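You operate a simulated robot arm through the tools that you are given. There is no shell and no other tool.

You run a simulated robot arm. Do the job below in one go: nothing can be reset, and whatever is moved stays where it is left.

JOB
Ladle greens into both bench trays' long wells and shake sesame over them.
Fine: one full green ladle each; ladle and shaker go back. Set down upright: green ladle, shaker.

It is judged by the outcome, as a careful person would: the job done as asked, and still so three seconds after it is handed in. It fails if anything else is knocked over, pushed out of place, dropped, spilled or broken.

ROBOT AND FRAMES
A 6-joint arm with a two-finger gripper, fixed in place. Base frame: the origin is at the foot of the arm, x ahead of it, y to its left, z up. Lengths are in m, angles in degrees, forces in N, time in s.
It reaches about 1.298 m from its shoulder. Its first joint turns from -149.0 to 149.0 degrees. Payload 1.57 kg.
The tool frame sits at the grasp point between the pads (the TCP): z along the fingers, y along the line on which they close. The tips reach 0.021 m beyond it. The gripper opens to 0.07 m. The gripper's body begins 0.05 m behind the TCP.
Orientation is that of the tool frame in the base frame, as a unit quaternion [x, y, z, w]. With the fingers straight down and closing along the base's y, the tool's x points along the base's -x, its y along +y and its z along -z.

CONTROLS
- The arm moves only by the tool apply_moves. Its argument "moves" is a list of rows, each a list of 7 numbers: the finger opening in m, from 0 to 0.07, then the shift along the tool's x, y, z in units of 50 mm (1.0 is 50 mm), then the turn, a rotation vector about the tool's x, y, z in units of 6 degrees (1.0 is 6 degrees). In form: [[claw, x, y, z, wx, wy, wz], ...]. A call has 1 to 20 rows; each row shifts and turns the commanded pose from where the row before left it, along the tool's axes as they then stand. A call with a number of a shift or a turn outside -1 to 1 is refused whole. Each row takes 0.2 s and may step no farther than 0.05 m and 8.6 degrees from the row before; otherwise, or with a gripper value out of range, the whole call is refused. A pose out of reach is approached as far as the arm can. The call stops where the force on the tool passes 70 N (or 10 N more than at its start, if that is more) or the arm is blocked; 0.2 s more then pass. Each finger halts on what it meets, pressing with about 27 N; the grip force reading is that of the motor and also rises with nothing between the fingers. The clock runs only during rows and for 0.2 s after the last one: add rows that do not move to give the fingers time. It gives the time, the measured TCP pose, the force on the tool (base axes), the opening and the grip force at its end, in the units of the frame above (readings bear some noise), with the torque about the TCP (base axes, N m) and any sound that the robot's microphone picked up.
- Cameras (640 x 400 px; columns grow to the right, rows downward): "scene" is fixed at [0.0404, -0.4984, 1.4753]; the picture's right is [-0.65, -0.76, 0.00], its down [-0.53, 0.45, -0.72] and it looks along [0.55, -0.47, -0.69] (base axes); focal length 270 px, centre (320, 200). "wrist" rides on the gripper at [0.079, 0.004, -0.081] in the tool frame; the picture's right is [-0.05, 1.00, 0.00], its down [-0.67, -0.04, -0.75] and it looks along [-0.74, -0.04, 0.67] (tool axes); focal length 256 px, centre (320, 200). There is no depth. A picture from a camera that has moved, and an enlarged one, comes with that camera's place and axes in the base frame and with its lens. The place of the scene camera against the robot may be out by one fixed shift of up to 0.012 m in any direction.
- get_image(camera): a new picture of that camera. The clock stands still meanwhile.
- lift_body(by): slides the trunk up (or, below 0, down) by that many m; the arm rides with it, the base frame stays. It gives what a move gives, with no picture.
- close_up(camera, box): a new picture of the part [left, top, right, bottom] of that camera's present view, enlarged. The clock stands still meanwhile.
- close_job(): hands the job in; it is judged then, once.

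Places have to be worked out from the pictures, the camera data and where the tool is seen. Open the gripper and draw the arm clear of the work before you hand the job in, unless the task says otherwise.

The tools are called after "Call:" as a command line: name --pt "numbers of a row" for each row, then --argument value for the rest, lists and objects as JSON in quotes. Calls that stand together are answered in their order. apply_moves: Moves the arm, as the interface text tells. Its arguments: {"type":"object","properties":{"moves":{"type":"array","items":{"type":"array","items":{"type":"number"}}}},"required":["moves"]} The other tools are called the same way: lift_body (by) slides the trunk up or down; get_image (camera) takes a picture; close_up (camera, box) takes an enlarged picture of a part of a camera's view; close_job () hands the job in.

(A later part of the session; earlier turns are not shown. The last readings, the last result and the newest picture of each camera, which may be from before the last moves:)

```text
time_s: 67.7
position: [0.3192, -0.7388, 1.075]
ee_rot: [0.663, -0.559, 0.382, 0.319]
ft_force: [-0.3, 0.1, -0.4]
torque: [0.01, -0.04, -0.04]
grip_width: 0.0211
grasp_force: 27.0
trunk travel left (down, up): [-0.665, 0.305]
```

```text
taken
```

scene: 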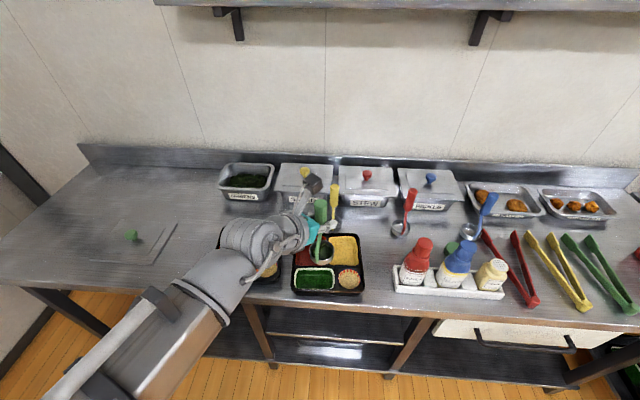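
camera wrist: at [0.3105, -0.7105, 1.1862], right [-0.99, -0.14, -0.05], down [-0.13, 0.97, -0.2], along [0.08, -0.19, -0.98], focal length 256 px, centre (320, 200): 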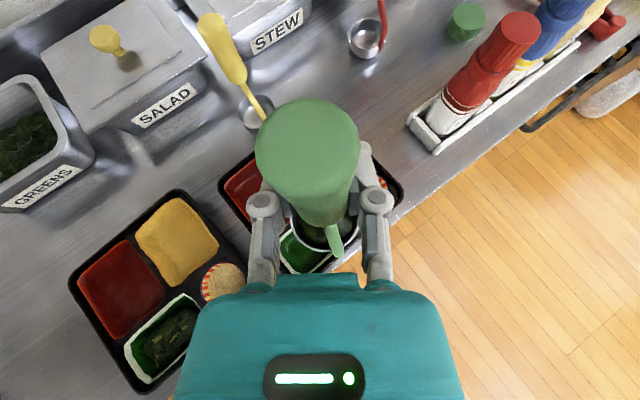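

The ladle hangs over tray 2's long well with greens intact. I'll roll the wrist about its own axis to 42° (below pour onset) with small compensating shifts, then lower closer to the tray.

Call:
apply_moves --pt "0.0 -0.0135 0.081 -0.023 0 0 1" --pt "0.0 -0.005 0.082 -0.023 0 0 1" --pt "0.0 0.0036 0.082 -0.023 0 0 1" --pt "0.0 0.0122 0.0812 -0.023 0 0 1" --pt "0.0 0.0206 0.0795 -0.023 0 0 1" --pt "0.0 0.0288 0.0769 -0.023 0 0 1" --pt "0.0 0.0367 0.0734 -0.023 0 0 1"

Call:
lift_body --by -0.065

Call:
get_image --camera "wrist"

Call:
close_up --camera "scene" --box '[260, 190, 400, 310]'

```text
time_s: 69.3
position: [0.2903, -0.7333, 1.0757]
ee_rot: [-0.418, 0.759, -0.472, -0.161]
ft_force: [-0.6, 0.4, -1.3]
torque: [0.0, 0.04, -0.02]
grip_width: 0.0213
grasp_force: 27.8
trunk travel left (down, up): [-0.665, 0.305]
```

```text
time_s: 70.3
position: [0.2891, -0.7337, 1.0104]
ee_rot: [-0.419, 0.76, -0.471, -0.162]
ft_force: [0.2, -0.8, -1.1]
torque: [0.02, 0.03, 0.06]
grip_width: 0.0213
grasp_force: 27.2
trunk travel left (down, up): [-0.6, 0.37]
```

```text
taken
camera wrist: at [0.2276, -0.7037, 1.101], right [-0.76, 0.23, -0.61], down [0.31, 0.95, -0.03], along [0.57, -0.22, -0.79], focal length 256 px, centre (320, 200)
```

wrist: 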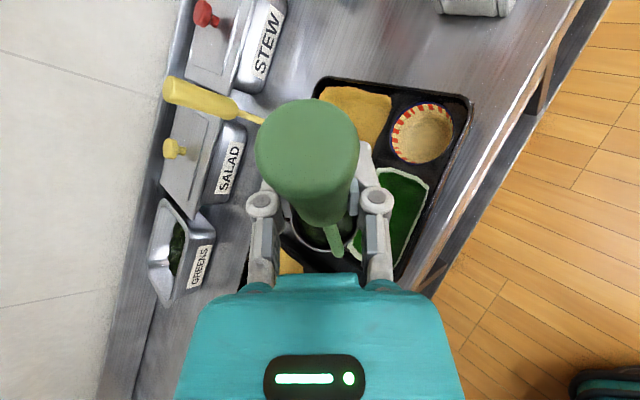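

```text
3.33 times, centred on (330, 250) of scene
camera zoom: at [0.0404, -0.4984, 1.4753], right [-0.65, -0.76, 0.0], down [-0.53, 0.45, -0.72], along [0.55, -0.47, -0.69], focal length 899 px, centre (287, 33)
```

zoom: 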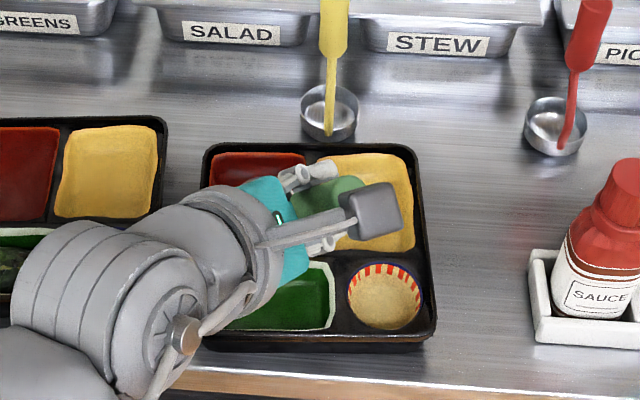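

Refined tray 2 well centre: (0.336, −0.7325). I'll roll to 60° (tilt ~51°) with shifts keeping the lip over the well centre, then hold while it pours.

Call:
apply_moves --pt "0.0 0.047 0.112 -0.069 0 0 1" --pt "0.0 0.0586 0.1066 -0.069 0 0 1" --pt "0.0 0.0695 0.1 -0.069 0 0 1" --pt "0.0 0 0 0 0 0 0"

Call:
get_image --camera "wrist"

Call:
close_up --camera "scene" --box '[260, 190, 400, 310]'

```text
time_s: 71.3
position: [0.2724, -0.7247, 1.0103]
ee_rot: [-0.295, 0.815, -0.491, -0.085]
ft_force: [0.5, -0.6, -1.2]
torque: [-0.01, 0.07, -0.01]
grip_width: 0.0211
grasp_force: 26.7
trunk travel left (down, up): [-0.6, 0.37]
```

```text
taken
camera wrist: at [0.1926, -0.6872, 1.0835], right [-0.52, 0.37, -0.77], down [0.45, 0.89, 0.12], along [0.73, -0.29, -0.63], focal length 256 px, centre (320, 200)
```

wrist: 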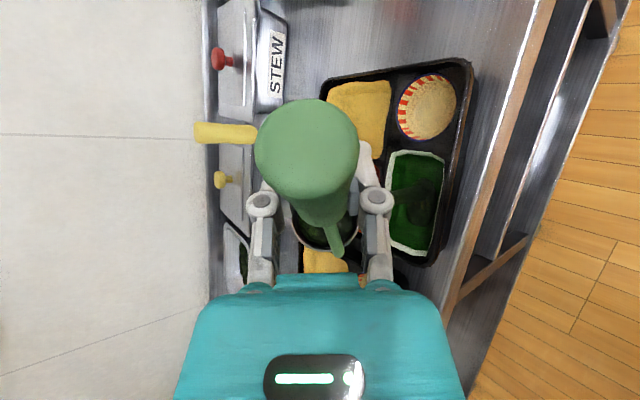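

```text
3.33 times, centred on (330, 250) of scene
camera zoom: at [0.0404, -0.4984, 1.4753], right [-0.65, -0.76, 0.0], down [-0.53, 0.45, -0.72], along [0.55, -0.47, -0.69], focal length 899 px, centre (287, 33)
```

zoom: 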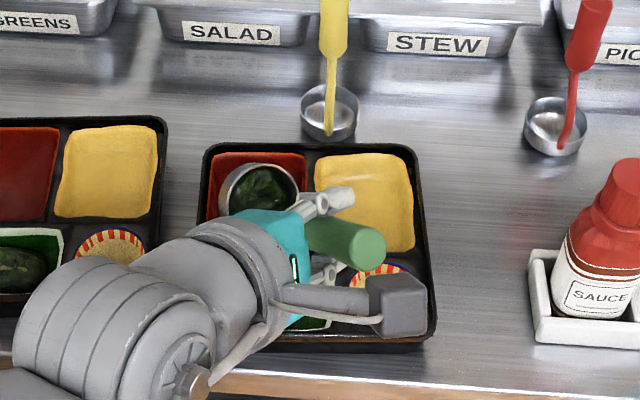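

The stream is landing in the centre of tray 2's well. Holding while it pours.

Call:
apply_moves --pt "0.0 0 0 0 0 0 0" --pt "0.0 0 0 0 0 0 0" --pt "0.0 0 0 0 0 0 0" --pt "0.0 0 0 0 0 0 0" --pt "0.0 0 0 0 0 0 0" --pt "0.0 0 0 0 0 0 0" --pt "0.0 0 0 0 0 0 0" --pt "0.0 0 0 0 0 0 0"

Call:
close_up --camera "wrist" --box '[260, 140, 480, 280]'

Call:
close_up --camera "scene" --box '[260, 190, 400, 310]'

```text
time_s: 73.2
position: [0.271, -0.725, 1.0101]
ee_rot: [-0.295, 0.815, -0.491, -0.085]
ft_force: [-0.2, -0.6, -0.9]
torque: [0.01, 0.08, 0.02]
grip_width: 0.0215
grasp_force: 27.1
trunk travel left (down, up): [-0.6, 0.37]
```

```text
2.86 times, centred on (370, 210) of wrist
camera zoom: at [0.1927, -0.6872, 1.0836], right [-0.52, 0.36, -0.77], down [0.45, 0.89, 0.12], along [0.73, -0.29, -0.63], focal length 731 px, centre (177, 171)
```

zoom: 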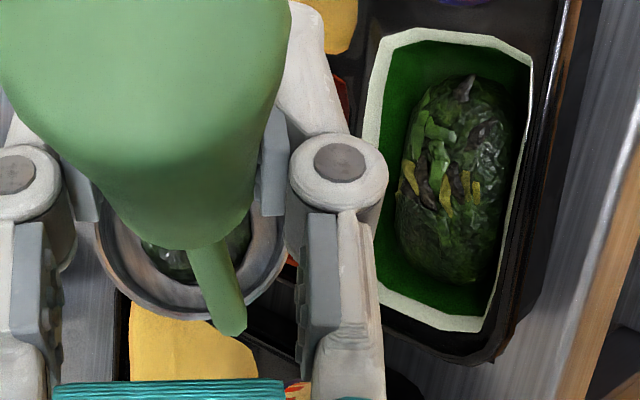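

```text
3.33 times, centred on (330, 250) of scene
camera zoom: at [0.0404, -0.4984, 1.4753], right [-0.65, -0.76, 0.0], down [-0.53, 0.45, -0.72], along [0.55, -0.47, -0.69], focal length 899 px, centre (287, 33)
```

zoom: 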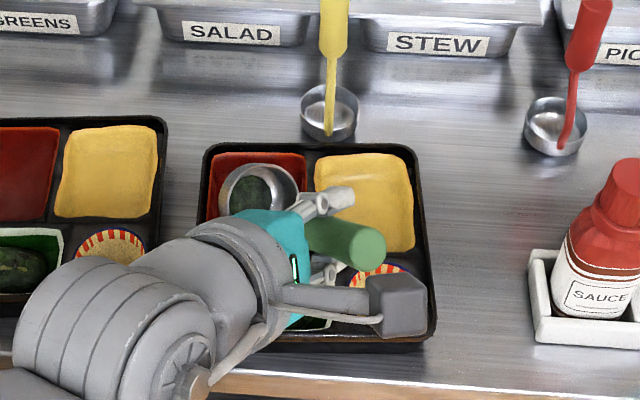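

Tray 2's well now has a full dollop. I'll tip further over the well to drop the remnant, as I did with the first tray.

Call:
apply_moves --pt "0.0 0.073 0.1 -0.0866 0 0 1" --pt "0.0 0.083 0.0917 -0.0866 0 0 1" --pt "0.0 0.092 0.0825 -0.0866 0 0 1" --pt "0.0 0.1 0.0724 -0.0866 0 0 1" --pt "0.0 0.018 0.061 -0.102 0 0 1" --pt "0.0 0.024 0.059 -0.102 0 0 1" --pt "0.0 0.03 0.056 -0.102 0 0 1" --pt "0.0 0.036 0.053 -0.102 0 0 1" --pt "0.0 0 0 0 0 0 0" --pt "0.0 0 0 0 0 0 0"

Call:
get_image --camera "wrist"

Call:
close_up --camera "scene" --box '[260, 190, 400, 310]'

```text
time_s: 75.3
position: [0.2362, -0.6864, 1.0094]
ee_rot: [0.062, 0.865, -0.483, 0.122]
ft_force: [0.7, 0.4, -2.1]
torque: [0.07, 0.11, -0.03]
grip_width: 0.0212
grasp_force: 26.7
trunk travel left (down, up): [-0.6, 0.37]
```

```text
taken
camera wrist: at [0.1494, -0.6177, 1.0278], right [0.28, 0.53, -0.81], down [0.52, 0.62, 0.58], along [0.81, -0.58, -0.1], focal length 256 px, centre (320, 200)
```

wrist: 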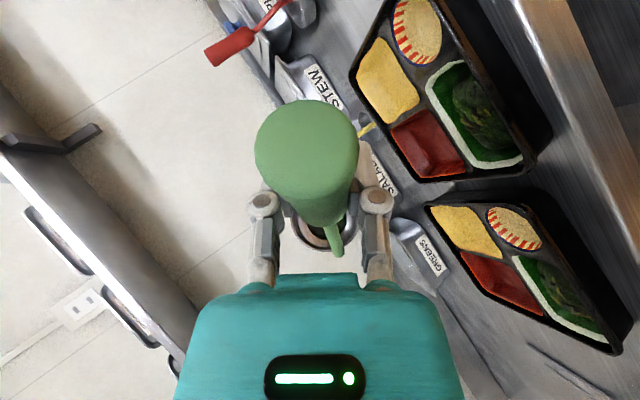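

```text
3.33 times, centred on (330, 250) of scene
camera zoom: at [0.0404, -0.4984, 1.4753], right [-0.65, -0.76, 0.0], down [-0.53, 0.45, -0.72], along [0.55, -0.47, -0.69], focal length 899 px, centre (287, 33)
```

zoom: 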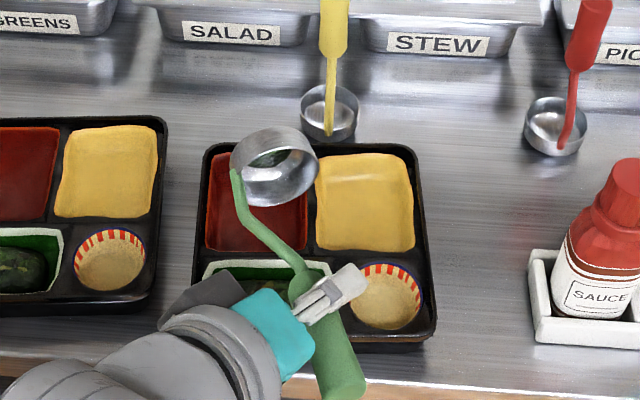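

Both long wells hold greens. I'll raise, roll the empty ladle back upright, then take it home.

Call:
lift_body --by 0.07

Call:
apply_moves --pt "0.0 0 0 0 0 0 -1" --pt "0.0 0 0 0 0 0 -1" --pt "0.0 0 0 0 0 0 -1" --pt "0.0 0 0 0 0 0 -1" --pt "0.0 0 0 0 0 0 -1" --pt "0.0 0 0 0 0 0 -1" --pt "0.0 0 0 0 0 0 -1" --pt "0.0 0 0 0 0 0 -1" --pt "0.0 0 0 0 0 0 -1" --pt "0.0 0 0 0 0 0 -1" --pt "0.0 0 0 0 0 0 -1" --pt "0.0 0 0 0 0 0 -1" --pt "0.0 0 0 0 0 0 -1" --pt "0.0 0 0 0 0 0 -1" --pt "0.0 0 0 0 0 0 -1" --pt "0.0 0 0 0 0 0 -1" --pt "0.0 0 0 0 0 0 -1" --pt "0.0 0 0 0 0 0 -1"

Call:
get_image --camera "wrist"

Call:
close_up --camera "scene" --box '[180, 190, 400, 310]'

```text
time_s: 76.4
position: [0.2365, -0.6867, 1.081]
ee_rot: [0.062, 0.865, -0.483, 0.121]
ft_force: [-0.3, 0.2, -1.3]
torque: [0.03, 0.12, 0.0]
grip_width: 0.0212
grasp_force: 27.2
trunk travel left (down, up): [-0.67, 0.3]
```

```text
time_s: 80.2
position: [0.2375, -0.6866, 1.0816]
ee_rot: [0.664, -0.558, 0.382, 0.32]
ft_force: [-0.4, 0.6, -1.3]
torque: [-0.03, -0.01, 0.01]
grip_width: 0.0214
grasp_force: 27.0
trunk travel left (down, up): [-0.67, 0.3]
```

```text
taken
camera wrist: at [0.2278, -0.6596, 1.1912], right [-0.99, -0.15, -0.05], down [-0.13, 0.97, -0.2], along [0.07, -0.19, -0.98], focal length 256 px, centre (320, 200)
```

wrist: 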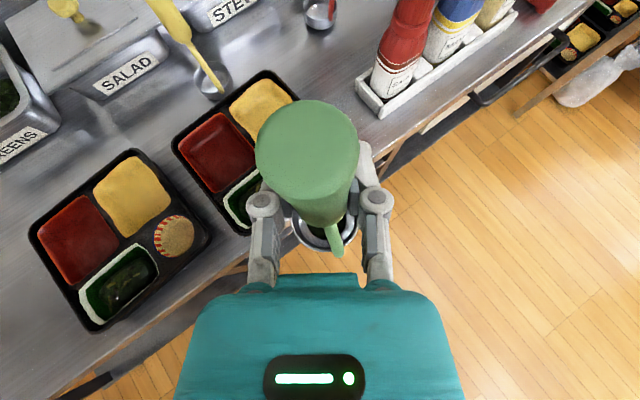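

```text
2.91 times, centred on (290, 250) of scene
camera zoom: at [0.0404, -0.4984, 1.4753], right [-0.65, -0.76, 0.0], down [-0.53, 0.45, -0.72], along [0.55, -0.47, -0.69], focal length 784 px, centre (407, 54)
```

zoom: 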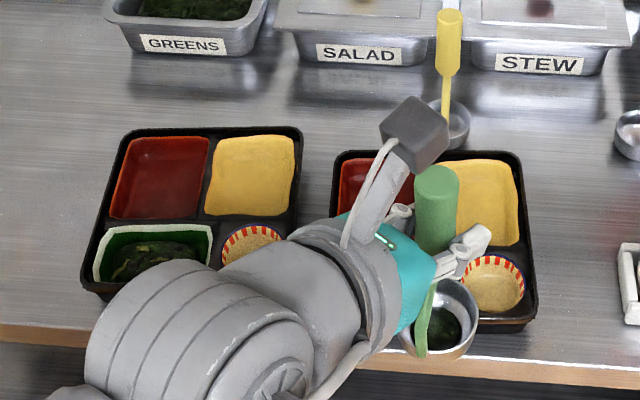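

The ladle is upright again. Yawing back to azimuth −62° while moving toward its home spot.

Call:
apply_moves --pt "0.0 0.024 -0.52 0.042 0.2165 0 -0.125" --pt "0.0 0.031 -0.517 0.054 0.2165 0 -0.125" --pt "0.0 0.038 -0.513 0.066 0.2165 0 -0.125" --pt "0.0 0.046 -0.51 0.079 0.2165 0 -0.125" --pt "0.0 0.053 -0.506 0.091 0.2165 0 -0.125" --pt "0.0 0.06 -0.502 0.104 0.2165 0 -0.125" --pt "0.0 0.067 -0.499 0.116 0.2165 0 -0.125" --pt "0.0 0.074 -0.496 0.129 0.2165 0 -0.125" --pt "0.0 0.082 -0.492 0.141 0.2165 0 -0.125" --pt "0.0 0.089 -0.489 0.154 0.2165 0 -0.125" --pt "0.0 0.096 -0.485 0.166 0.2165 0 -0.125" --pt "0.0 0.103 -0.482 0.178 0.2165 0 -0.125"

Call:
get_image --camera "wrist"

```text
time_s: 82.8
position: [0.5478, -0.666, 1.0806]
ee_rot: [0.742, -0.448, 0.428, 0.256]
ft_force: [0.2, 0.1, -1.5]
torque: [0.02, -0.01, 0.0]
grip_width: 0.0211
grasp_force: 27.1
trunk travel left (down, up): [-0.67, 0.3]
```

```text
taken
camera wrist: at [0.5295, -0.6427, 1.1913], right [-0.89, -0.44, -0.05], down [-0.43, 0.88, -0.2], along [0.13, -0.16, -0.98], focal length 256 px, centre (320, 200)
```

wrist: 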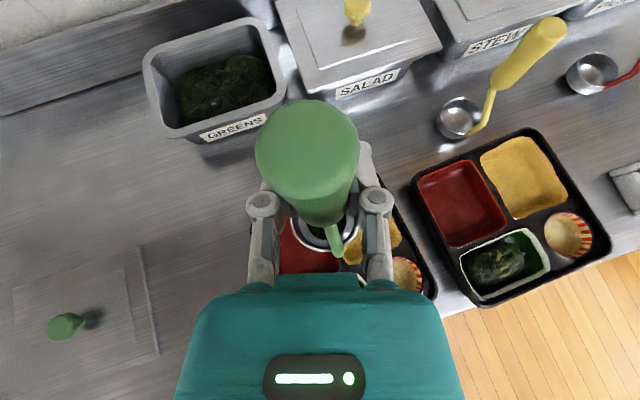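

Moving over the ladle's original spot, then lowering to just above the bench.

Call:
apply_moves --pt "0.0 0.318 -0.037 0.551 0 0 0" --pt "0.0 0.318 -0.037 0.551 0 0 0" --pt "0.0 0.318 -0.037 0.551 0 0 0"

Call:
lift_body --by -0.13

Call:
close_up --camera "scene" --box '[200, 140, 340, 260]'

```text
time_s: 83.6
position: [0.5965, -0.7476, 1.0802]
ee_rot: [0.742, -0.447, 0.428, 0.256]
ft_force: [0.2, 0.6, -1.4]
torque: [0.0, 0.02, -0.01]
grip_width: 0.0211
grasp_force: 26.5
trunk travel left (down, up): [-0.67, 0.3]
```

```text
time_s: 85.2
position: [0.5963, -0.7467, 0.9506]
ee_rot: [0.742, -0.448, 0.428, 0.256]
ft_force: [-0.3, 0.1, -1.3]
torque: [-0.02, -0.04, 0.02]
grip_width: 0.0214
grasp_force: 27.2
trunk travel left (down, up): [-0.54, 0.43]
```

```text
3.33 times, centred on (270, 200) of scene
camera zoom: at [0.0404, -0.4984, 1.4753], right [-0.65, -0.76, 0.0], down [-0.53, 0.45, -0.72], along [0.55, -0.47, -0.69], focal length 899 px, centre (487, 200)
```

zoom: 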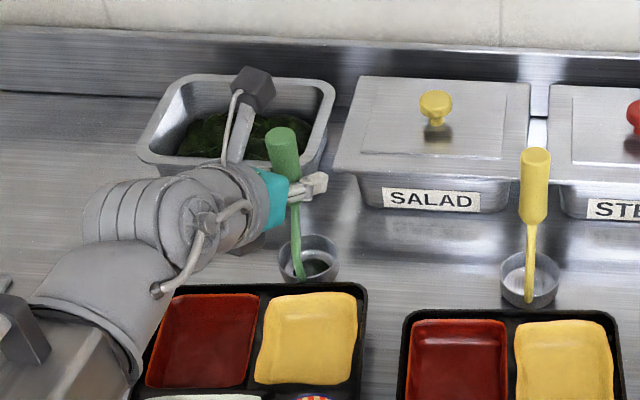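

The trunk reading says 9 mm remain to the exact grasp height. Lowering in small steps and watching force.

Call:
lift_body --by -0.007

Call:
lift_body --by -0.002

```text
time_s: 85.8
position: [0.5961, -0.7478, 0.9449]
ee_rot: [0.742, -0.448, 0.428, 0.255]
ft_force: [0.1, -0.1, 3.3]
torque: [-0.05, -0.07, -0.02]
grip_width: 0.0215
grasp_force: 27.1
trunk travel left (down, up): [-0.533, 0.437]
```

```text
time_s: 86.3
position: [0.5962, -0.7462, 0.9447]
ee_rot: [0.742, -0.447, 0.43, 0.256]
ft_force: [0.3, -4.0, 19.7]
torque: [-0.29, -0.33, -0.02]
grip_width: 0.0212
grasp_force: 27.1
trunk travel left (down, up): [-0.531, 0.439]
```

The ladle is on the bench, pressing ~20 N; I'll relieve 1.5 mm and then open the fingers.

Call:
lift_body --by 0.0015

Call:
apply_moves --pt "0.03 0 0 0 0 0 0" --pt "0.05 0 0 0 0 0 0" --pt "0.07 0 0 0 0 0 0" --pt "0.07 0 0 0 0 0 0" --pt "0.07 0 0 0 0 0 0" --pt "0.07 0 0 0 0 0 0"

Call:
get_image --camera "wrist"

Call:
close_up --camera "scene" --box '[200, 140, 340, 260]'

```text
time_s: 86.8
position: [0.5963, -0.7471, 0.9446]
ee_rot: [0.742, -0.448, 0.428, 0.255]
ft_force: [0.7, -3.6, 11.3]
torque: [-0.28, -0.19, -0.02]
grip_width: 0.0213
grasp_force: 26.9
trunk travel left (down, up): [-0.532, 0.438]
```

```text
time_s: 88.2
position: [0.5962, -0.7475, 0.9422]
ee_rot: [0.742, -0.448, 0.428, 0.256]
ft_force: [-0.4, -0.2, 0.2]
torque: [0.04, -0.01, 0.0]
grip_width: 0.0702
grasp_force: 0.0
trunk travel left (down, up): [-0.532, 0.438]
```

```text
taken
camera wrist: at [0.5788, -0.724, 1.0539], right [-0.89, -0.44, -0.05], down [-0.43, 0.88, -0.2], along [0.13, -0.16, -0.98], focal length 256 px, centre (320, 200)
```

wrist: 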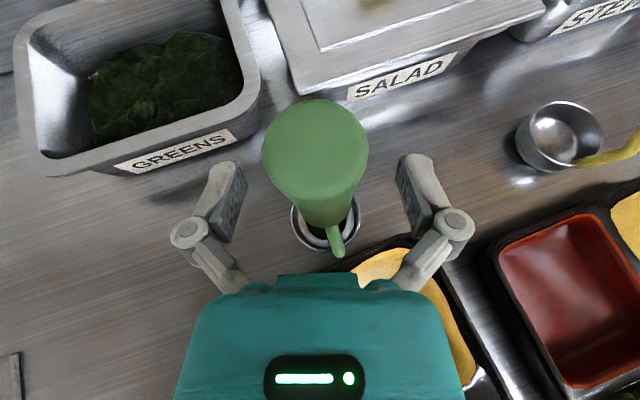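

```text
3.33 times, centred on (270, 200) of scene
camera zoom: at [0.0404, -0.4984, 1.4753], right [-0.65, -0.76, 0.0], down [-0.53, 0.45, -0.72], along [0.55, -0.47, -0.69], focal length 899 px, centre (487, 200)
```

zoom: 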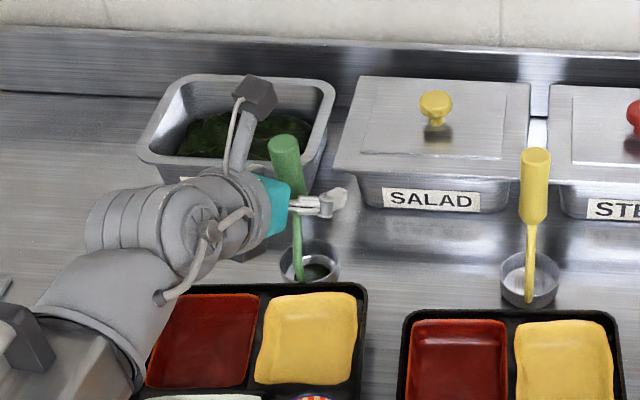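

The ladle stands on its own. Backing straight out, then checking it.

Call:
apply_moves --pt "0.07 -0.2 0 -0.346 0 0 0" --pt "0.07 -0.4 0 -0.693 0 0 0" --pt "0.07 -0.4 0 -0.693 0 0 0" --pt "0.07 -0.2 0 -0.346 0 0 0"

Call:
lift_body --by 0.15

Call:
get_image --camera "wrist"

Call:
close_up --camera "scene" --box '[200, 150, 400, 310]'

```text
time_s: 89.2
position: [0.5414, -0.6411, 0.9436]
ee_rot: [0.742, -0.448, 0.427, 0.256]
ft_force: [0.6, 0.4, 0.3]
torque: [0.01, -0.03, 0.0]
grip_width: 0.07
grasp_force: 0.1
trunk travel left (down, up): [-0.532, 0.438]
```

```text
time_s: 91.0
position: [0.5409, -0.6412, 1.0937]
ee_rot: [0.742, -0.448, 0.428, 0.255]
ft_force: [-0.6, 0.1, -0.2]
torque: [0.01, 0.0, 0.02]
grip_width: 0.07
grasp_force: 0.1
trunk travel left (down, up): [-0.682, 0.288]
```

```text
taken
camera wrist: at [0.5226, -0.6181, 1.2039], right [-0.89, -0.44, -0.05], down [-0.43, 0.88, -0.2], along [0.13, -0.16, -0.98], focal length 256 px, centre (320, 200)
```

wrist: 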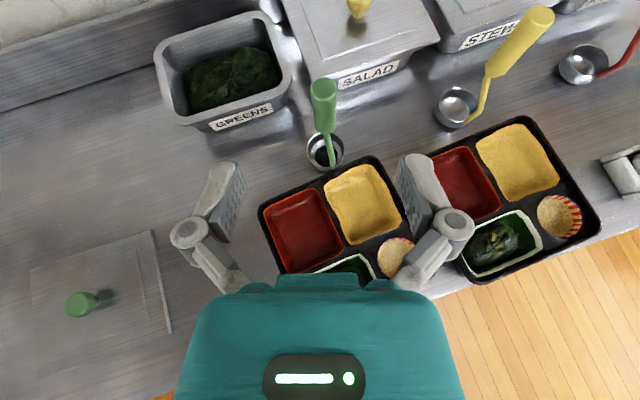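

```text
2.50 times, centred on (300, 230) of scene
camera zoom: at [0.0404, -0.4984, 1.4753], right [-0.65, -0.76, 0.0], down [-0.53, 0.45, -0.72], along [0.55, -0.47, -0.69], focal length 674 px, centre (370, 125)
```

zoom: 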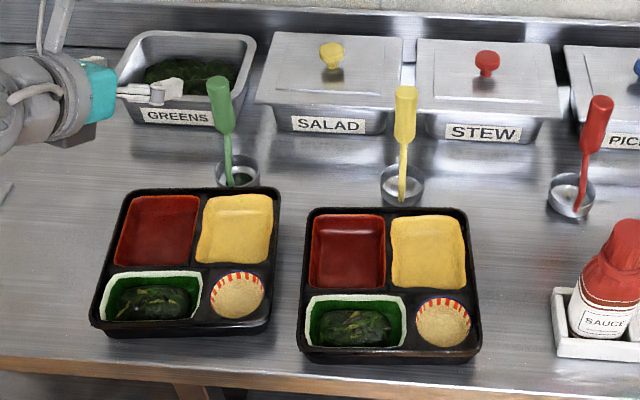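

Ladle is home and upright, and both wells contain greens. Next, the sesame shaker at the right end of the caddy (≈(0.03, −1.08)). To approach it square to the caddy I need the wrist rolled the other way around, so I'll raise up and roll the empty gripper 180° first.

Call:
lift_body --by 0.1

Call:
apply_moves --pt "0.07 0 0 0 0 0 1" --pt "0.07 0 0 0 0 0 1" --pt "0.07 0 0 0 0 0 1" --pt "0.07 0 0 0 0 0 1" --pt "0.07 0 0 0 0 0 1" --pt "0.07 0 0 0 0 0 1" --pt "0.07 0 0 0 0 0 1" --pt "0.07 0 0 0 0 0 1" --pt "0.07 0 0 0 0 0 1" --pt "0.07 0 0 0 0 0 1" --pt "0.07 0 0 0 0 0 1" --pt "0.07 0 0 0 0 0 1" --pt "0.07 0 0 0 0 0 1" --pt "0.07 0 0 0 0 0 1" --pt "0.07 0 0 0 0 0 1" --pt "0.07 0 0 0 0 0 1" --pt "0.07 0 0 0 0 0 1" --pt "0.07 0 0 0 0 0 1" --pt "0.07 0 0 0 0 0 1" --pt "0.07 0 0 0 0 0 1"

Call:
apply_moves --pt "0.07 0 0 0 0 0 1" --pt "0.07 0 0 0 0 0 1" --pt "0.07 0 0 0 0 0 1" --pt "0.07 0 0 0 0 0 1" --pt "0.07 0 0 0 0 0 1" --pt "0.07 0 0 0 0 0 1" --pt "0.07 0 0 0 0 0 1" --pt "0.07 0 0 0 0 0 1" --pt "0.07 0 0 0 0 0 1" --pt "0.07 0 0 0 0 0 1"

```text
time_s: 92.3
position: [0.5406, -0.6415, 1.1927]
ee_rot: [0.742, -0.447, 0.429, 0.256]
ft_force: [0.8, -0.5, 1.0]
torque: [-0.01, 0.0, 0.0]
grip_width: 0.0699
grasp_force: 0.0
trunk travel left (down, up): [-0.782, 0.188]
```

```text
time_s: 96.5
position: [0.5406, -0.6403, 1.1919]
ee_rot: [0.017, 0.867, -0.435, 0.243]
ft_force: [0.1, 0.4, 0.2]
torque: [-0.01, -0.01, -0.02]
grip_width: 0.0699
grasp_force: 0.0
trunk travel left (down, up): [-0.782, 0.188]
```

```text
time_s: 98.7
position: [0.5411, -0.6403, 1.1935]
ee_rot: [0.448, 0.742, -0.256, 0.429]
ft_force: [0.8, 0.6, -0.4]
torque: [0.01, 0.03, 0.0]
grip_width: 0.0701
grasp_force: 0.0
trunk travel left (down, up): [-0.782, 0.188]
```

Rolled 180° without hitting a limit. Now I'll traverse at height to a point in front of the shaker, squaring the approach to azimuth −55°.

Call:
apply_moves --pt "0.07 0.0 -0.896 0.0 -0.0674 0 -0.039" --pt "0.07 0.004 -0.896 -0.007 -0.0674 0 -0.039" --pt "0.07 0.008 -0.896 -0.014 -0.0674 0 -0.039" --pt "0.07 0.012 -0.896 -0.021 -0.0674 0 -0.039" --pt "0.07 0.016 -0.896 -0.028 -0.0674 0 -0.039" --pt "0.07 0.02 -0.896 -0.036 -0.0674 0 -0.039" --pt "0.07 0.025 -0.896 -0.043 -0.0674 0 -0.039" --pt "0.07 0.029 -0.896 -0.05 -0.0674 0 -0.039" --pt "0.07 0.033 -0.896 -0.057 -0.0674 0 -0.039" --pt "0.07 0.037 -0.896 -0.064 -0.0674 0 -0.039" --pt "0.07 0.041 -0.896 -0.071 -0.0674 0 -0.039" --pt "0.07 0.045 -0.896 -0.078 -0.0674 0 -0.039" --pt "0.07 0.049 -0.896 -0.085 -0.0674 0 -0.039" --pt "0.07 0.053 -0.896 -0.092 -0.0674 0 -0.039" --pt "0.07 0.057 -0.896 -0.099 -0.0674 0 -0.039"

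Call:
get_image --camera "scene"

Call:
get_image --camera "wrist"

```text
time_s: 101.9
position: [-0.0601, -0.952, 1.1936]
ee_rot: [0.402, 0.768, -0.228, 0.443]
ft_force: [1.2, 1.1, 0.6]
torque: [0.03, 0.02, 0.01]
grip_width: 0.0701
grasp_force: 0.0
trunk travel left (down, up): [-0.782, 0.188]
```

```text
taken
```

scene: 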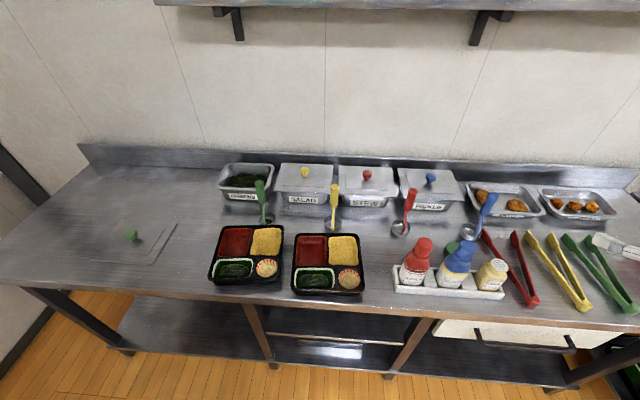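

```text
taken
camera wrist: at [-0.118, -0.8613, 1.1665], right [0.83, 0.55, 0.05], down [-0.21, 0.23, 0.95], along [0.51, -0.8, 0.31], focal length 256 px, centre (320, 200)
```

wrist: 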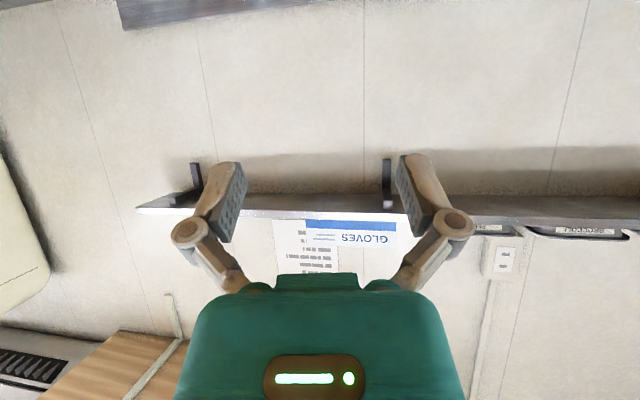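

Now roll the remaining 180° to bring the camera on top.

Call:
apply_moves --pt "0.07 0 0 0 0 0 1" --pt "0.07 0 0 0 0 0 1" --pt "0.07 0 0 0 0 0 1" --pt "0.07 0 0 0 0 0 1" --pt "0.07 0 0 0 0 0 1" --pt "0.07 0 0 0 0 0 1" --pt "0.07 0 0 0 0 0 1" --pt "0.07 0 0 0 0 0 1" --pt "0.07 0 0 0 0 0 1" --pt "0.07 0 0 0 0 0 1" --pt "0.07 0 0 0 0 0 1" --pt "0.07 0 0 0 0 0 1" --pt "0.07 0 0 0 0 0 1" --pt "0.07 0 0 0 0 0 1" --pt "0.07 0 0 0 0 0 1" --pt "0.07 0 0 0 0 0 1" --pt "0.07 0 0 0 0 0 1" --pt "0.07 0 0 0 0 0 1" --pt "0.07 0 0 0 0 0 1" --pt "0.07 0 0 0 0 0 1"

Call:
apply_moves --pt "0.07 0 0 0 0 0 1" --pt "0.07 0 0 0 0 0 1" --pt "0.07 0 0 0 0 0 1" --pt "0.07 0 0 0 0 0 1" --pt "0.07 0 0 0 0 0 1" --pt "0.07 0 0 0 0 0 1" --pt "0.07 0 0 0 0 0 1" --pt "0.07 0 0 0 0 0 1" --pt "0.07 0 0 0 0 0 1" --pt "0.07 0 0 0 0 0 1"

Call:
get_image --camera "wrist"

```text
time_s: 106.1
position: [-0.0567, -0.9519, 1.1936]
ee_rot: [0.866, 0.035, 0.27, 0.42]
ft_force: [0.1, 0.2, -0.4]
torque: [0.0, -0.02, 0.0]
grip_width: 0.0702
grasp_force: 0.1
trunk travel left (down, up): [-0.782, 0.188]
```

```text
time_s: 108.3
position: [-0.0577, -0.951, 1.1938]
ee_rot: [0.768, -0.402, 0.443, 0.228]
ft_force: [0.7, -0.9, 0.7]
torque: [0.0, -0.01, -0.01]
grip_width: 0.0701
grasp_force: 0.0
trunk travel left (down, up): [-0.782, 0.188]
```

```text
taken
camera wrist: at [-0.0783, -0.9314, 1.3039], right [-0.84, -0.55, -0.05], down [-0.53, 0.82, -0.2], along [0.15, -0.14, -0.98], focal length 256 px, centre (320, 200)
```

wrist: 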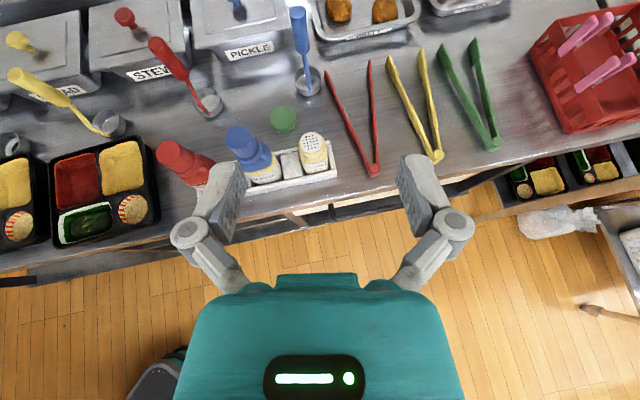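

The wrist reaches this configuration, and the view shows the shaker at the near right end of the caddy, roughly (0.05, −1.065). I'll move in a bit, lower, and look again to refine.

Call:
apply_moves --pt "0.07 0.174 -0.233 0.3 0 0 0" --pt "0.07 0.174 -0.233 0.3 0 0 0"

Call:
lift_body --by -0.17

Call:
get_image --camera "wrist"

Call:
close_up --camera "scene" --box '[380, 190, 560, 320]'

```text
time_s: 108.9
position: [-0.0184, -0.9669, 1.1938]
ee_rot: [0.767, -0.402, 0.443, 0.229]
ft_force: [-0.3, 0.5, 0.3]
torque: [0.01, 0.0, -0.03]
grip_width: 0.0698
grasp_force: 0.1
out of reach, approached as far as the arm can: row 1
trunk travel left (down, up): [-0.782, 0.188]
```

```text
time_s: 110.8
position: [-0.0175, -0.9667, 1.0237]
ee_rot: [0.768, -0.402, 0.443, 0.23]
ft_force: [-1.2, -0.8, 0.8]
torque: [0.02, 0.0, 0.01]
grip_width: 0.0698
grasp_force: 0.0
trunk travel left (down, up): [-0.612, 0.358]
```

```text
taken
camera wrist: at [-0.0395, -0.9466, 1.134], right [-0.83, -0.55, -0.05], down [-0.53, 0.82, -0.2], along [0.15, -0.14, -0.98], focal length 256 px, centre (320, 200)
```

wrist: 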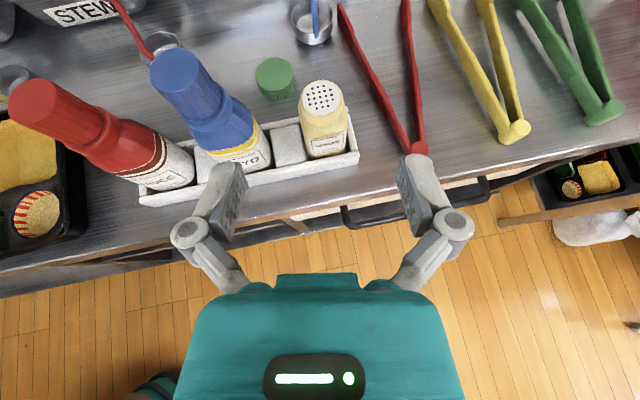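

```text
3.08 times, centred on (470, 255) of scene
camera zoom: at [0.0404, -0.4984, 1.4753], right [-0.65, -0.76, 0.0], down [-0.53, 0.45, -0.72], along [0.55, -0.47, -0.69], focal length 830 px, centre (-142, 31)
```

zoom: 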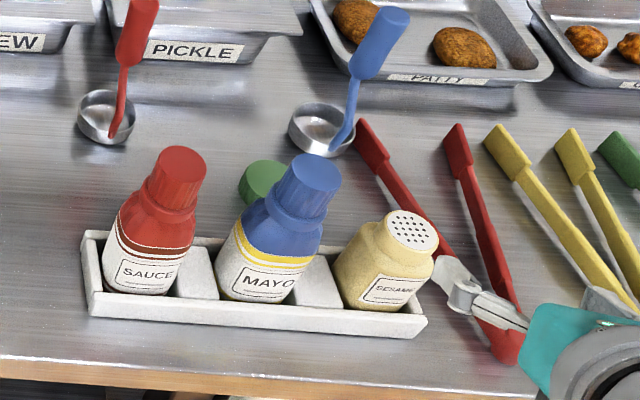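

I'll enlarge the shaker in the wrist view to gauge its body width, cap, and the gap to its neighbours.

Call:
close_up --camera "wrist" --box '[240, 60, 400, 200]'

Call:
close_up --camera "scene" --box '[460, 240, 520, 305]'

```text
2.86 times, centred on (320, 130) of wrist
camera zoom: at [-0.0395, -0.9466, 1.134], right [-0.83, -0.55, -0.05], down [-0.53, 0.82, -0.2], along [0.15, -0.14, -0.98], focal length 731 px, centre (320, 400)
```

zoom: 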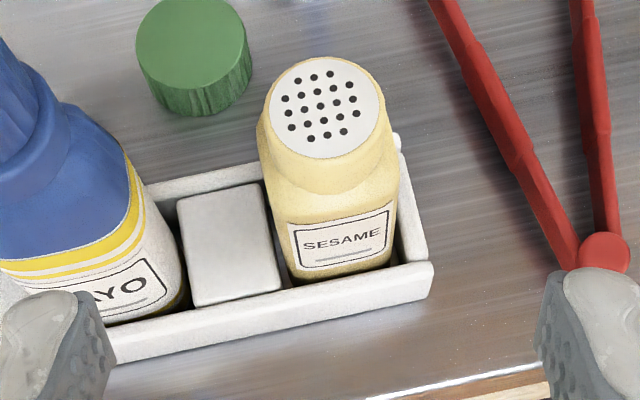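

```text
6.15 times, centred on (490, 272) of scene
camera zoom: at [0.0404, -0.4984, 1.4753], right [-0.65, -0.76, 0.0], down [-0.53, 0.45, -0.72], along [0.55, -0.47, -0.69], focal length 1659 px, centre (-726, -246)
```

zoom: 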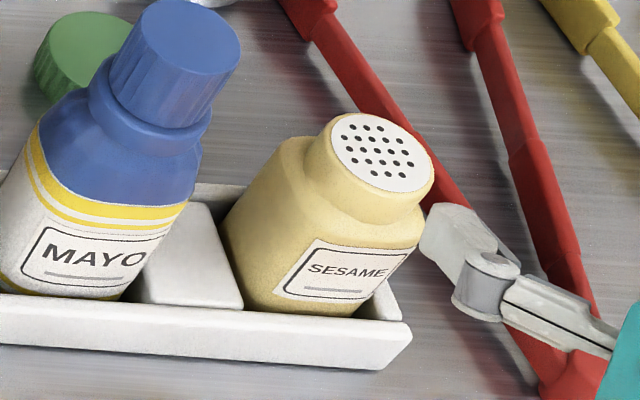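

The shaker is ~0.05 m wide with room on both sides; its centre is about (0.053, −1.068). I'll yaw to azimuth −45° (square to the caddy), line up laterally, and lower part-way.

Call:
apply_moves --pt "0.07 0 0 0 0.722 0 -0.417" --pt "0.07 0 0 0 0.722 0 -0.417" --pt "0.07 0 0.436 0 0 0 0"

Call:
lift_body --by -0.09

Call:
get_image --camera "wrist"

Call:
close_up --camera "scene" --box '[380, 190, 560, 320]'

```text
time_s: 111.6
position: [-0.0351, -0.9842, 1.0234]
ee_rot: [0.8, -0.333, 0.461, 0.189]
ft_force: [1.3, 0.7, -0.7]
torque: [0.04, -0.02, 0.01]
grip_width: 0.07
grasp_force: 0.0
trunk travel left (down, up): [-0.612, 0.358]
```

```text
time_s: 112.8
position: [-0.0352, -0.9833, 0.9342]
ee_rot: [0.799, -0.334, 0.462, 0.19]
ft_force: [-0.3, 0.6, 0.5]
torque: [-0.03, 0.0, 0.0]
grip_width: 0.0701
grasp_force: 0.0
trunk travel left (down, up): [-0.522, 0.448]
```

```text
taken
camera wrist: at [-0.0588, -0.9666, 1.0441], right [-0.73, -0.68, -0.05], down [-0.66, 0.72, -0.2], along [0.18, -0.11, -0.98], focal length 256 px, centre (320, 200)
```

wrist: 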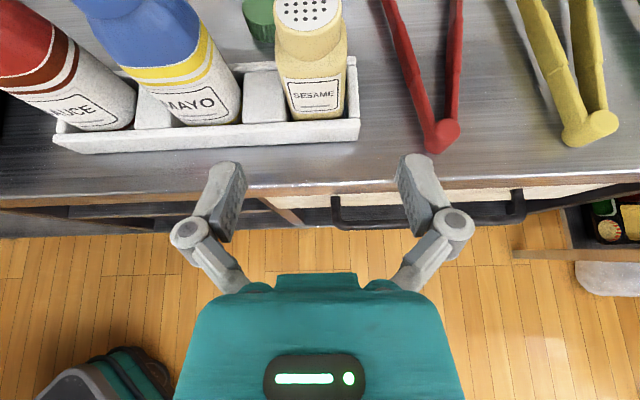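

```text
3.08 times, centred on (470, 255) of scene
camera zoom: at [0.0404, -0.4984, 1.4753], right [-0.65, -0.76, 0.0], down [-0.53, 0.45, -0.72], along [0.55, -0.47, -0.69], focal length 830 px, centre (-142, 31)
```

zoom: 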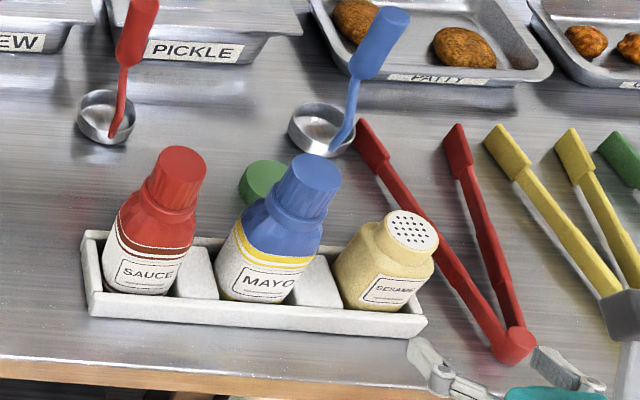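

The shaker's centre refines to (0.060, −1.072), top z≈0.91, body up to ≈0.885. I'll shift 5 mm left, lower to body height, and look before moving in.

Call:
apply_moves --pt "0.07 0 -0.092 0 0 0 0"

Call:
lift_body --by -0.07

Call:
apply_moves --pt "0.07 0.3 0 0.5196 0 0 0" --pt "0.07 0.3 0 0.5196 0 0 0"

Call:
get_image --camera "wrist"

Call:
close_up --camera "scene" --box '[400, 210, 560, 320]'

```text
time_s: 113.2
position: [-0.0309, -0.9808, 0.9339]
ee_rot: [0.8, -0.334, 0.462, 0.189]
ft_force: [0.8, -0.8, 0.4]
torque: [-0.01, 0.0, -0.02]
grip_width: 0.0701
grasp_force: 0.1
trunk travel left (down, up): [-0.522, 0.448]
```

```text
time_s: 114.3
position: [-0.031, -0.98, 0.863]
ee_rot: [0.799, -0.334, 0.462, 0.19]
ft_force: [-0.6, -0.3, 0.7]
torque: [-0.03, -0.01, -0.01]
grip_width: 0.0702
grasp_force: 0.0
trunk travel left (down, up): [-0.452, 0.518]
```

```text
time_s: 114.9
position: [0.0112, -1.0233, 0.8637]
ee_rot: [0.8, -0.334, 0.461, 0.19]
ft_force: [-0.4, 0.4, 0.1]
torque: [-0.01, 0.0, -0.02]
grip_width: 0.0701
grasp_force: 0.1
trunk travel left (down, up): [-0.452, 0.518]
```

```text
taken
camera wrist: at [-0.013, -1.0056, 0.974], right [-0.73, -0.68, -0.05], down [-0.66, 0.72, -0.2], along [0.18, -0.11, -0.98], focal length 256 px, centre (320, 200)
```

wrist: 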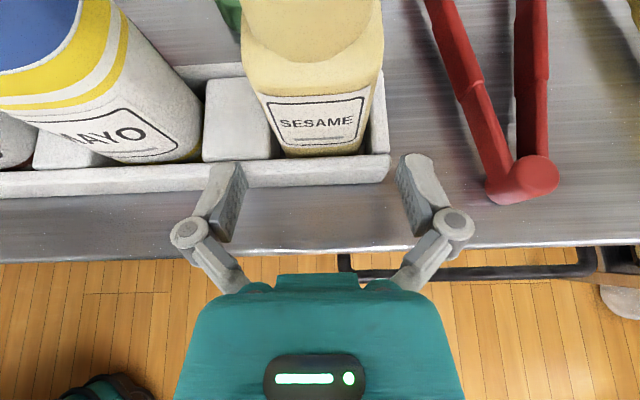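

```text
3.64 times, centred on (480, 265) of scene
camera zoom: at [0.0404, -0.4984, 1.4753], right [-0.65, -0.76, 0.0], down [-0.53, 0.45, -0.72], along [0.55, -0.47, -0.69], focal length 980 px, centre (-262, -36)
```

zoom: 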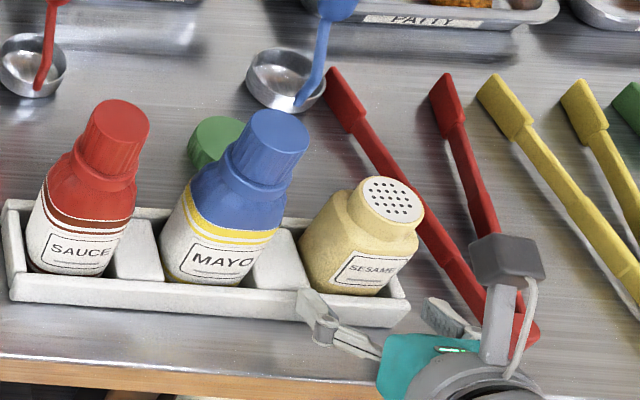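

Laterally centred, ~0.063 m ahead. Moving in slowly and stopping ~5 mm short of its centre.

Call:
apply_moves --pt "0.07 0.193 0 0.335 0 0 0" --pt "0.07 0.193 0 0.335 0 0 0" --pt "0.07 0.193 0 0.335 0 0 0"

Call:
get_image --camera "wrist"

Call:
close_up --camera "scene" --box '[430, 220, 530, 320]'

```text
time_s: 115.7
position: [0.0525, -1.063, 0.864]
ee_rot: [0.799, -0.335, 0.462, 0.19]
ft_force: [0.2, -0.3, -0.1]
torque: [0.0, -0.01, 0.02]
grip_width: 0.0701
grasp_force: 0.1
trunk travel left (down, up): [-0.452, 0.518]
```

```text
taken
camera wrist: at [0.0277, -1.047, 0.9741], right [-0.73, -0.68, -0.05], down [-0.66, 0.72, -0.2], along [0.18, -0.11, -0.98], focal length 256 px, centre (320, 200)
```

wrist: 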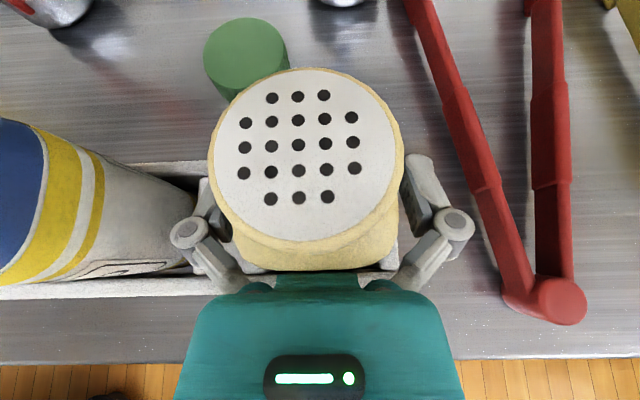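

```text
4.00 times, centred on (480, 270) of scene
camera zoom: at [0.0404, -0.4984, 1.4753], right [-0.65, -0.76, 0.0], down [-0.53, 0.45, -0.72], along [0.55, -0.47, -0.69], focal length 1078 px, centre (-320, -80)
```

zoom: 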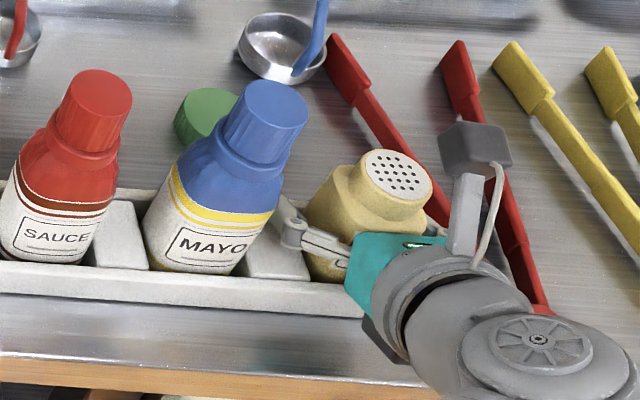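

The shaker sits centred between the fingers (within 3 mm). Closing.

Call:
apply_moves --pt "0.05 0 0 0 0 0 0" --pt "0.03 0 0 0 0 0 0" --pt "0.02 0 0 0 0 0 0" --pt "0.0 0 0 0 0 0 0" --pt "0.0 0 0 0 0 0 0" --pt "0.0 0 0 0 0 0 0"

Call:
get_image --camera "wrist"

```text
time_s: 117.1
position: [0.0515, -1.0631, 0.8651]
ee_rot: [0.799, -0.334, 0.463, 0.19]
ft_force: [-2.8, -2.1, 7.3]
torque: [-0.16, 0.06, -0.04]
grip_width: 0.0451
grasp_force: 27.2
trunk travel left (down, up): [-0.452, 0.518]
```

```text
taken
camera wrist: at [0.027, -1.0463, 0.9748], right [-0.73, -0.68, -0.05], down [-0.66, 0.72, -0.2], along [0.18, -0.11, -0.98], focal length 256 px, centre (320, 200)
```

wrist: 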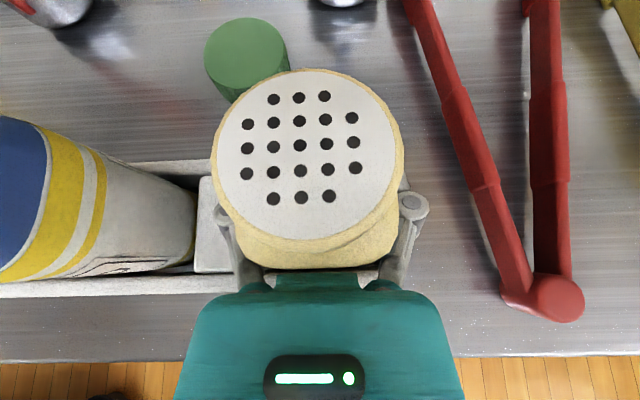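

Gripped at 45 mm. Recording home: TCP (0.052, −1.063), trunk travel −0.452/0.518. Lifting straight up.

Call:
lift_body --by 0.2

Call:
get_image --camera "wrist"

Call:
close_up --camera "scene" --box '[400, 160, 580, 320]'

```text
time_s: 119.3
position: [0.0515, -1.0636, 1.0635]
ee_rot: [0.799, -0.334, 0.462, 0.19]
ft_force: [-0.4, 0.1, -1.4]
torque: [-0.02, 0.0, 0.03]
grip_width: 0.0451
grasp_force: 27.1
trunk travel left (down, up): [-0.652, 0.318]
```

```text
taken
camera wrist: at [0.0274, -1.0469, 1.1739], right [-0.73, -0.68, -0.05], down [-0.66, 0.72, -0.2], along [0.18, -0.11, -0.98], focal length 256 px, centre (320, 200)
```

wrist: 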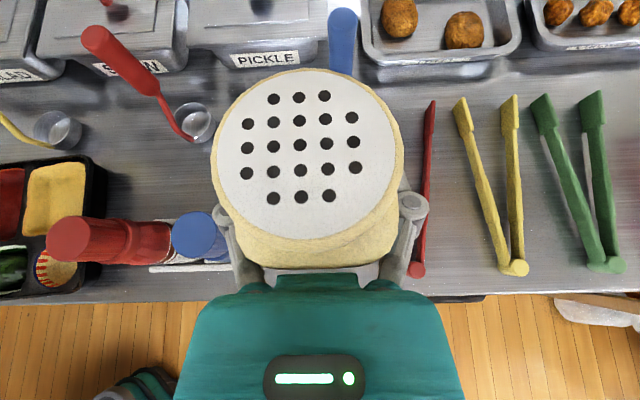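

```text
2.50 times, centred on (490, 240) of scene
camera zoom: at [0.0404, -0.4984, 1.4753], right [-0.65, -0.76, 0.0], down [-0.53, 0.45, -0.72], along [0.55, -0.47, -0.69], focal length 674 px, centre (-105, 100)
```

zoom: 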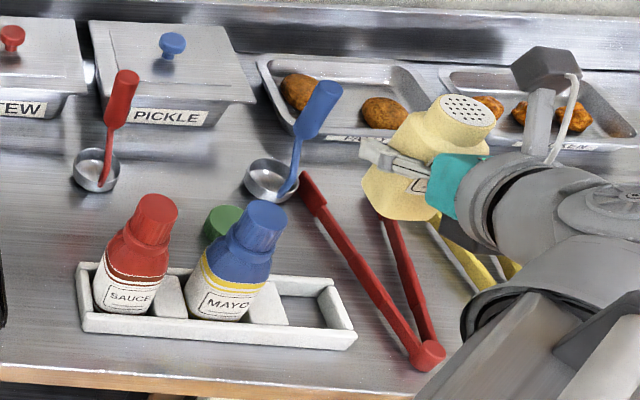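

The shaker is up and upright. I'll raise a little more and slide left along the caddy line to above tray 2's long well, keeping it upright.

Call:
lift_body --by 0.06

Call:
apply_moves --pt "0.0 0 -0.42 0 0 0 0" --pt "0.0 0 -0.8 0 0 0 0" --pt "0.0 0 -0.8 0 0 0 0" --pt "0.0 0 -0.8 0 0 0 0" --pt "0.0 0 -0.8 0 0 0 0" --pt "0.0 0 -0.8 0 0 0 0" --pt "0.0 0 -0.8 0 0 0 0" --pt "0.0 0 -0.8 0 0 0 0" --pt "0.0 0 -0.8 0 0 0 0" --pt "0.0 0 -0.8 0 0 0 0" --pt "0.0 0 -0.8 0 0 0 0"

Call:
get_image --camera "wrist"

Call:
get_image --camera "scene"

```text
time_s: 120.3
position: [0.0512, -1.0631, 1.1243]
ee_rot: [0.8, -0.334, 0.462, 0.19]
ft_force: [1.1, 0.9, -0.6]
torque: [0.0, 0.01, 0.01]
grip_width: 0.0451
grasp_force: 27.0
trunk travel left (down, up): [-0.712, 0.258]
```

```text
time_s: 122.7
position: [0.3498, -0.7653, 1.1251]
ee_rot: [0.799, -0.334, 0.462, 0.19]
ft_force: [0.2, 0.2, 0.1]
torque: [-0.01, -0.01, 0.0]
grip_width: 0.0451
grasp_force: 26.7
trunk travel left (down, up): [-0.712, 0.258]
```

```text
taken
camera wrist: at [0.3254, -0.7483, 1.2343], right [-0.73, -0.68, -0.05], down [-0.66, 0.72, -0.2], along [0.18, -0.11, -0.98], focal length 256 px, centre (320, 200)
```

wrist: 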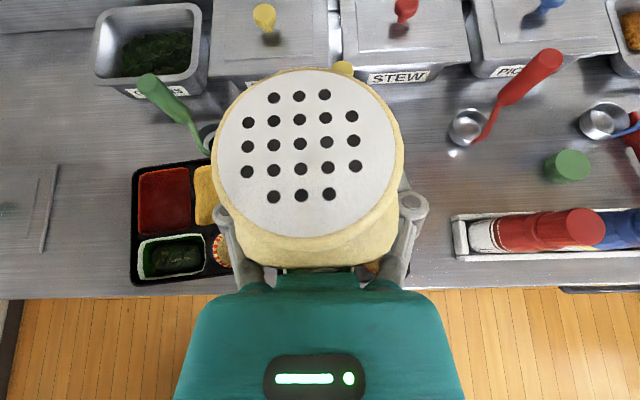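

```text
taken
```

scene: 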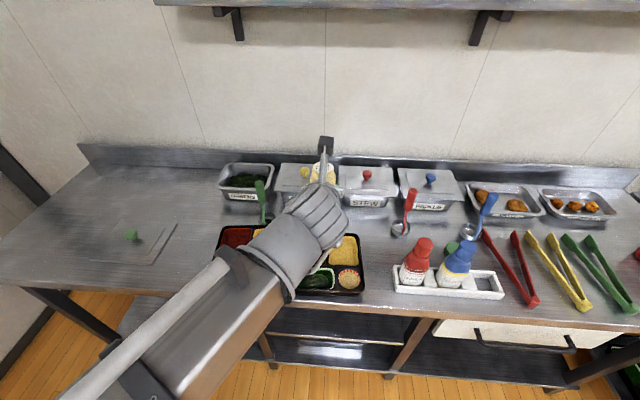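

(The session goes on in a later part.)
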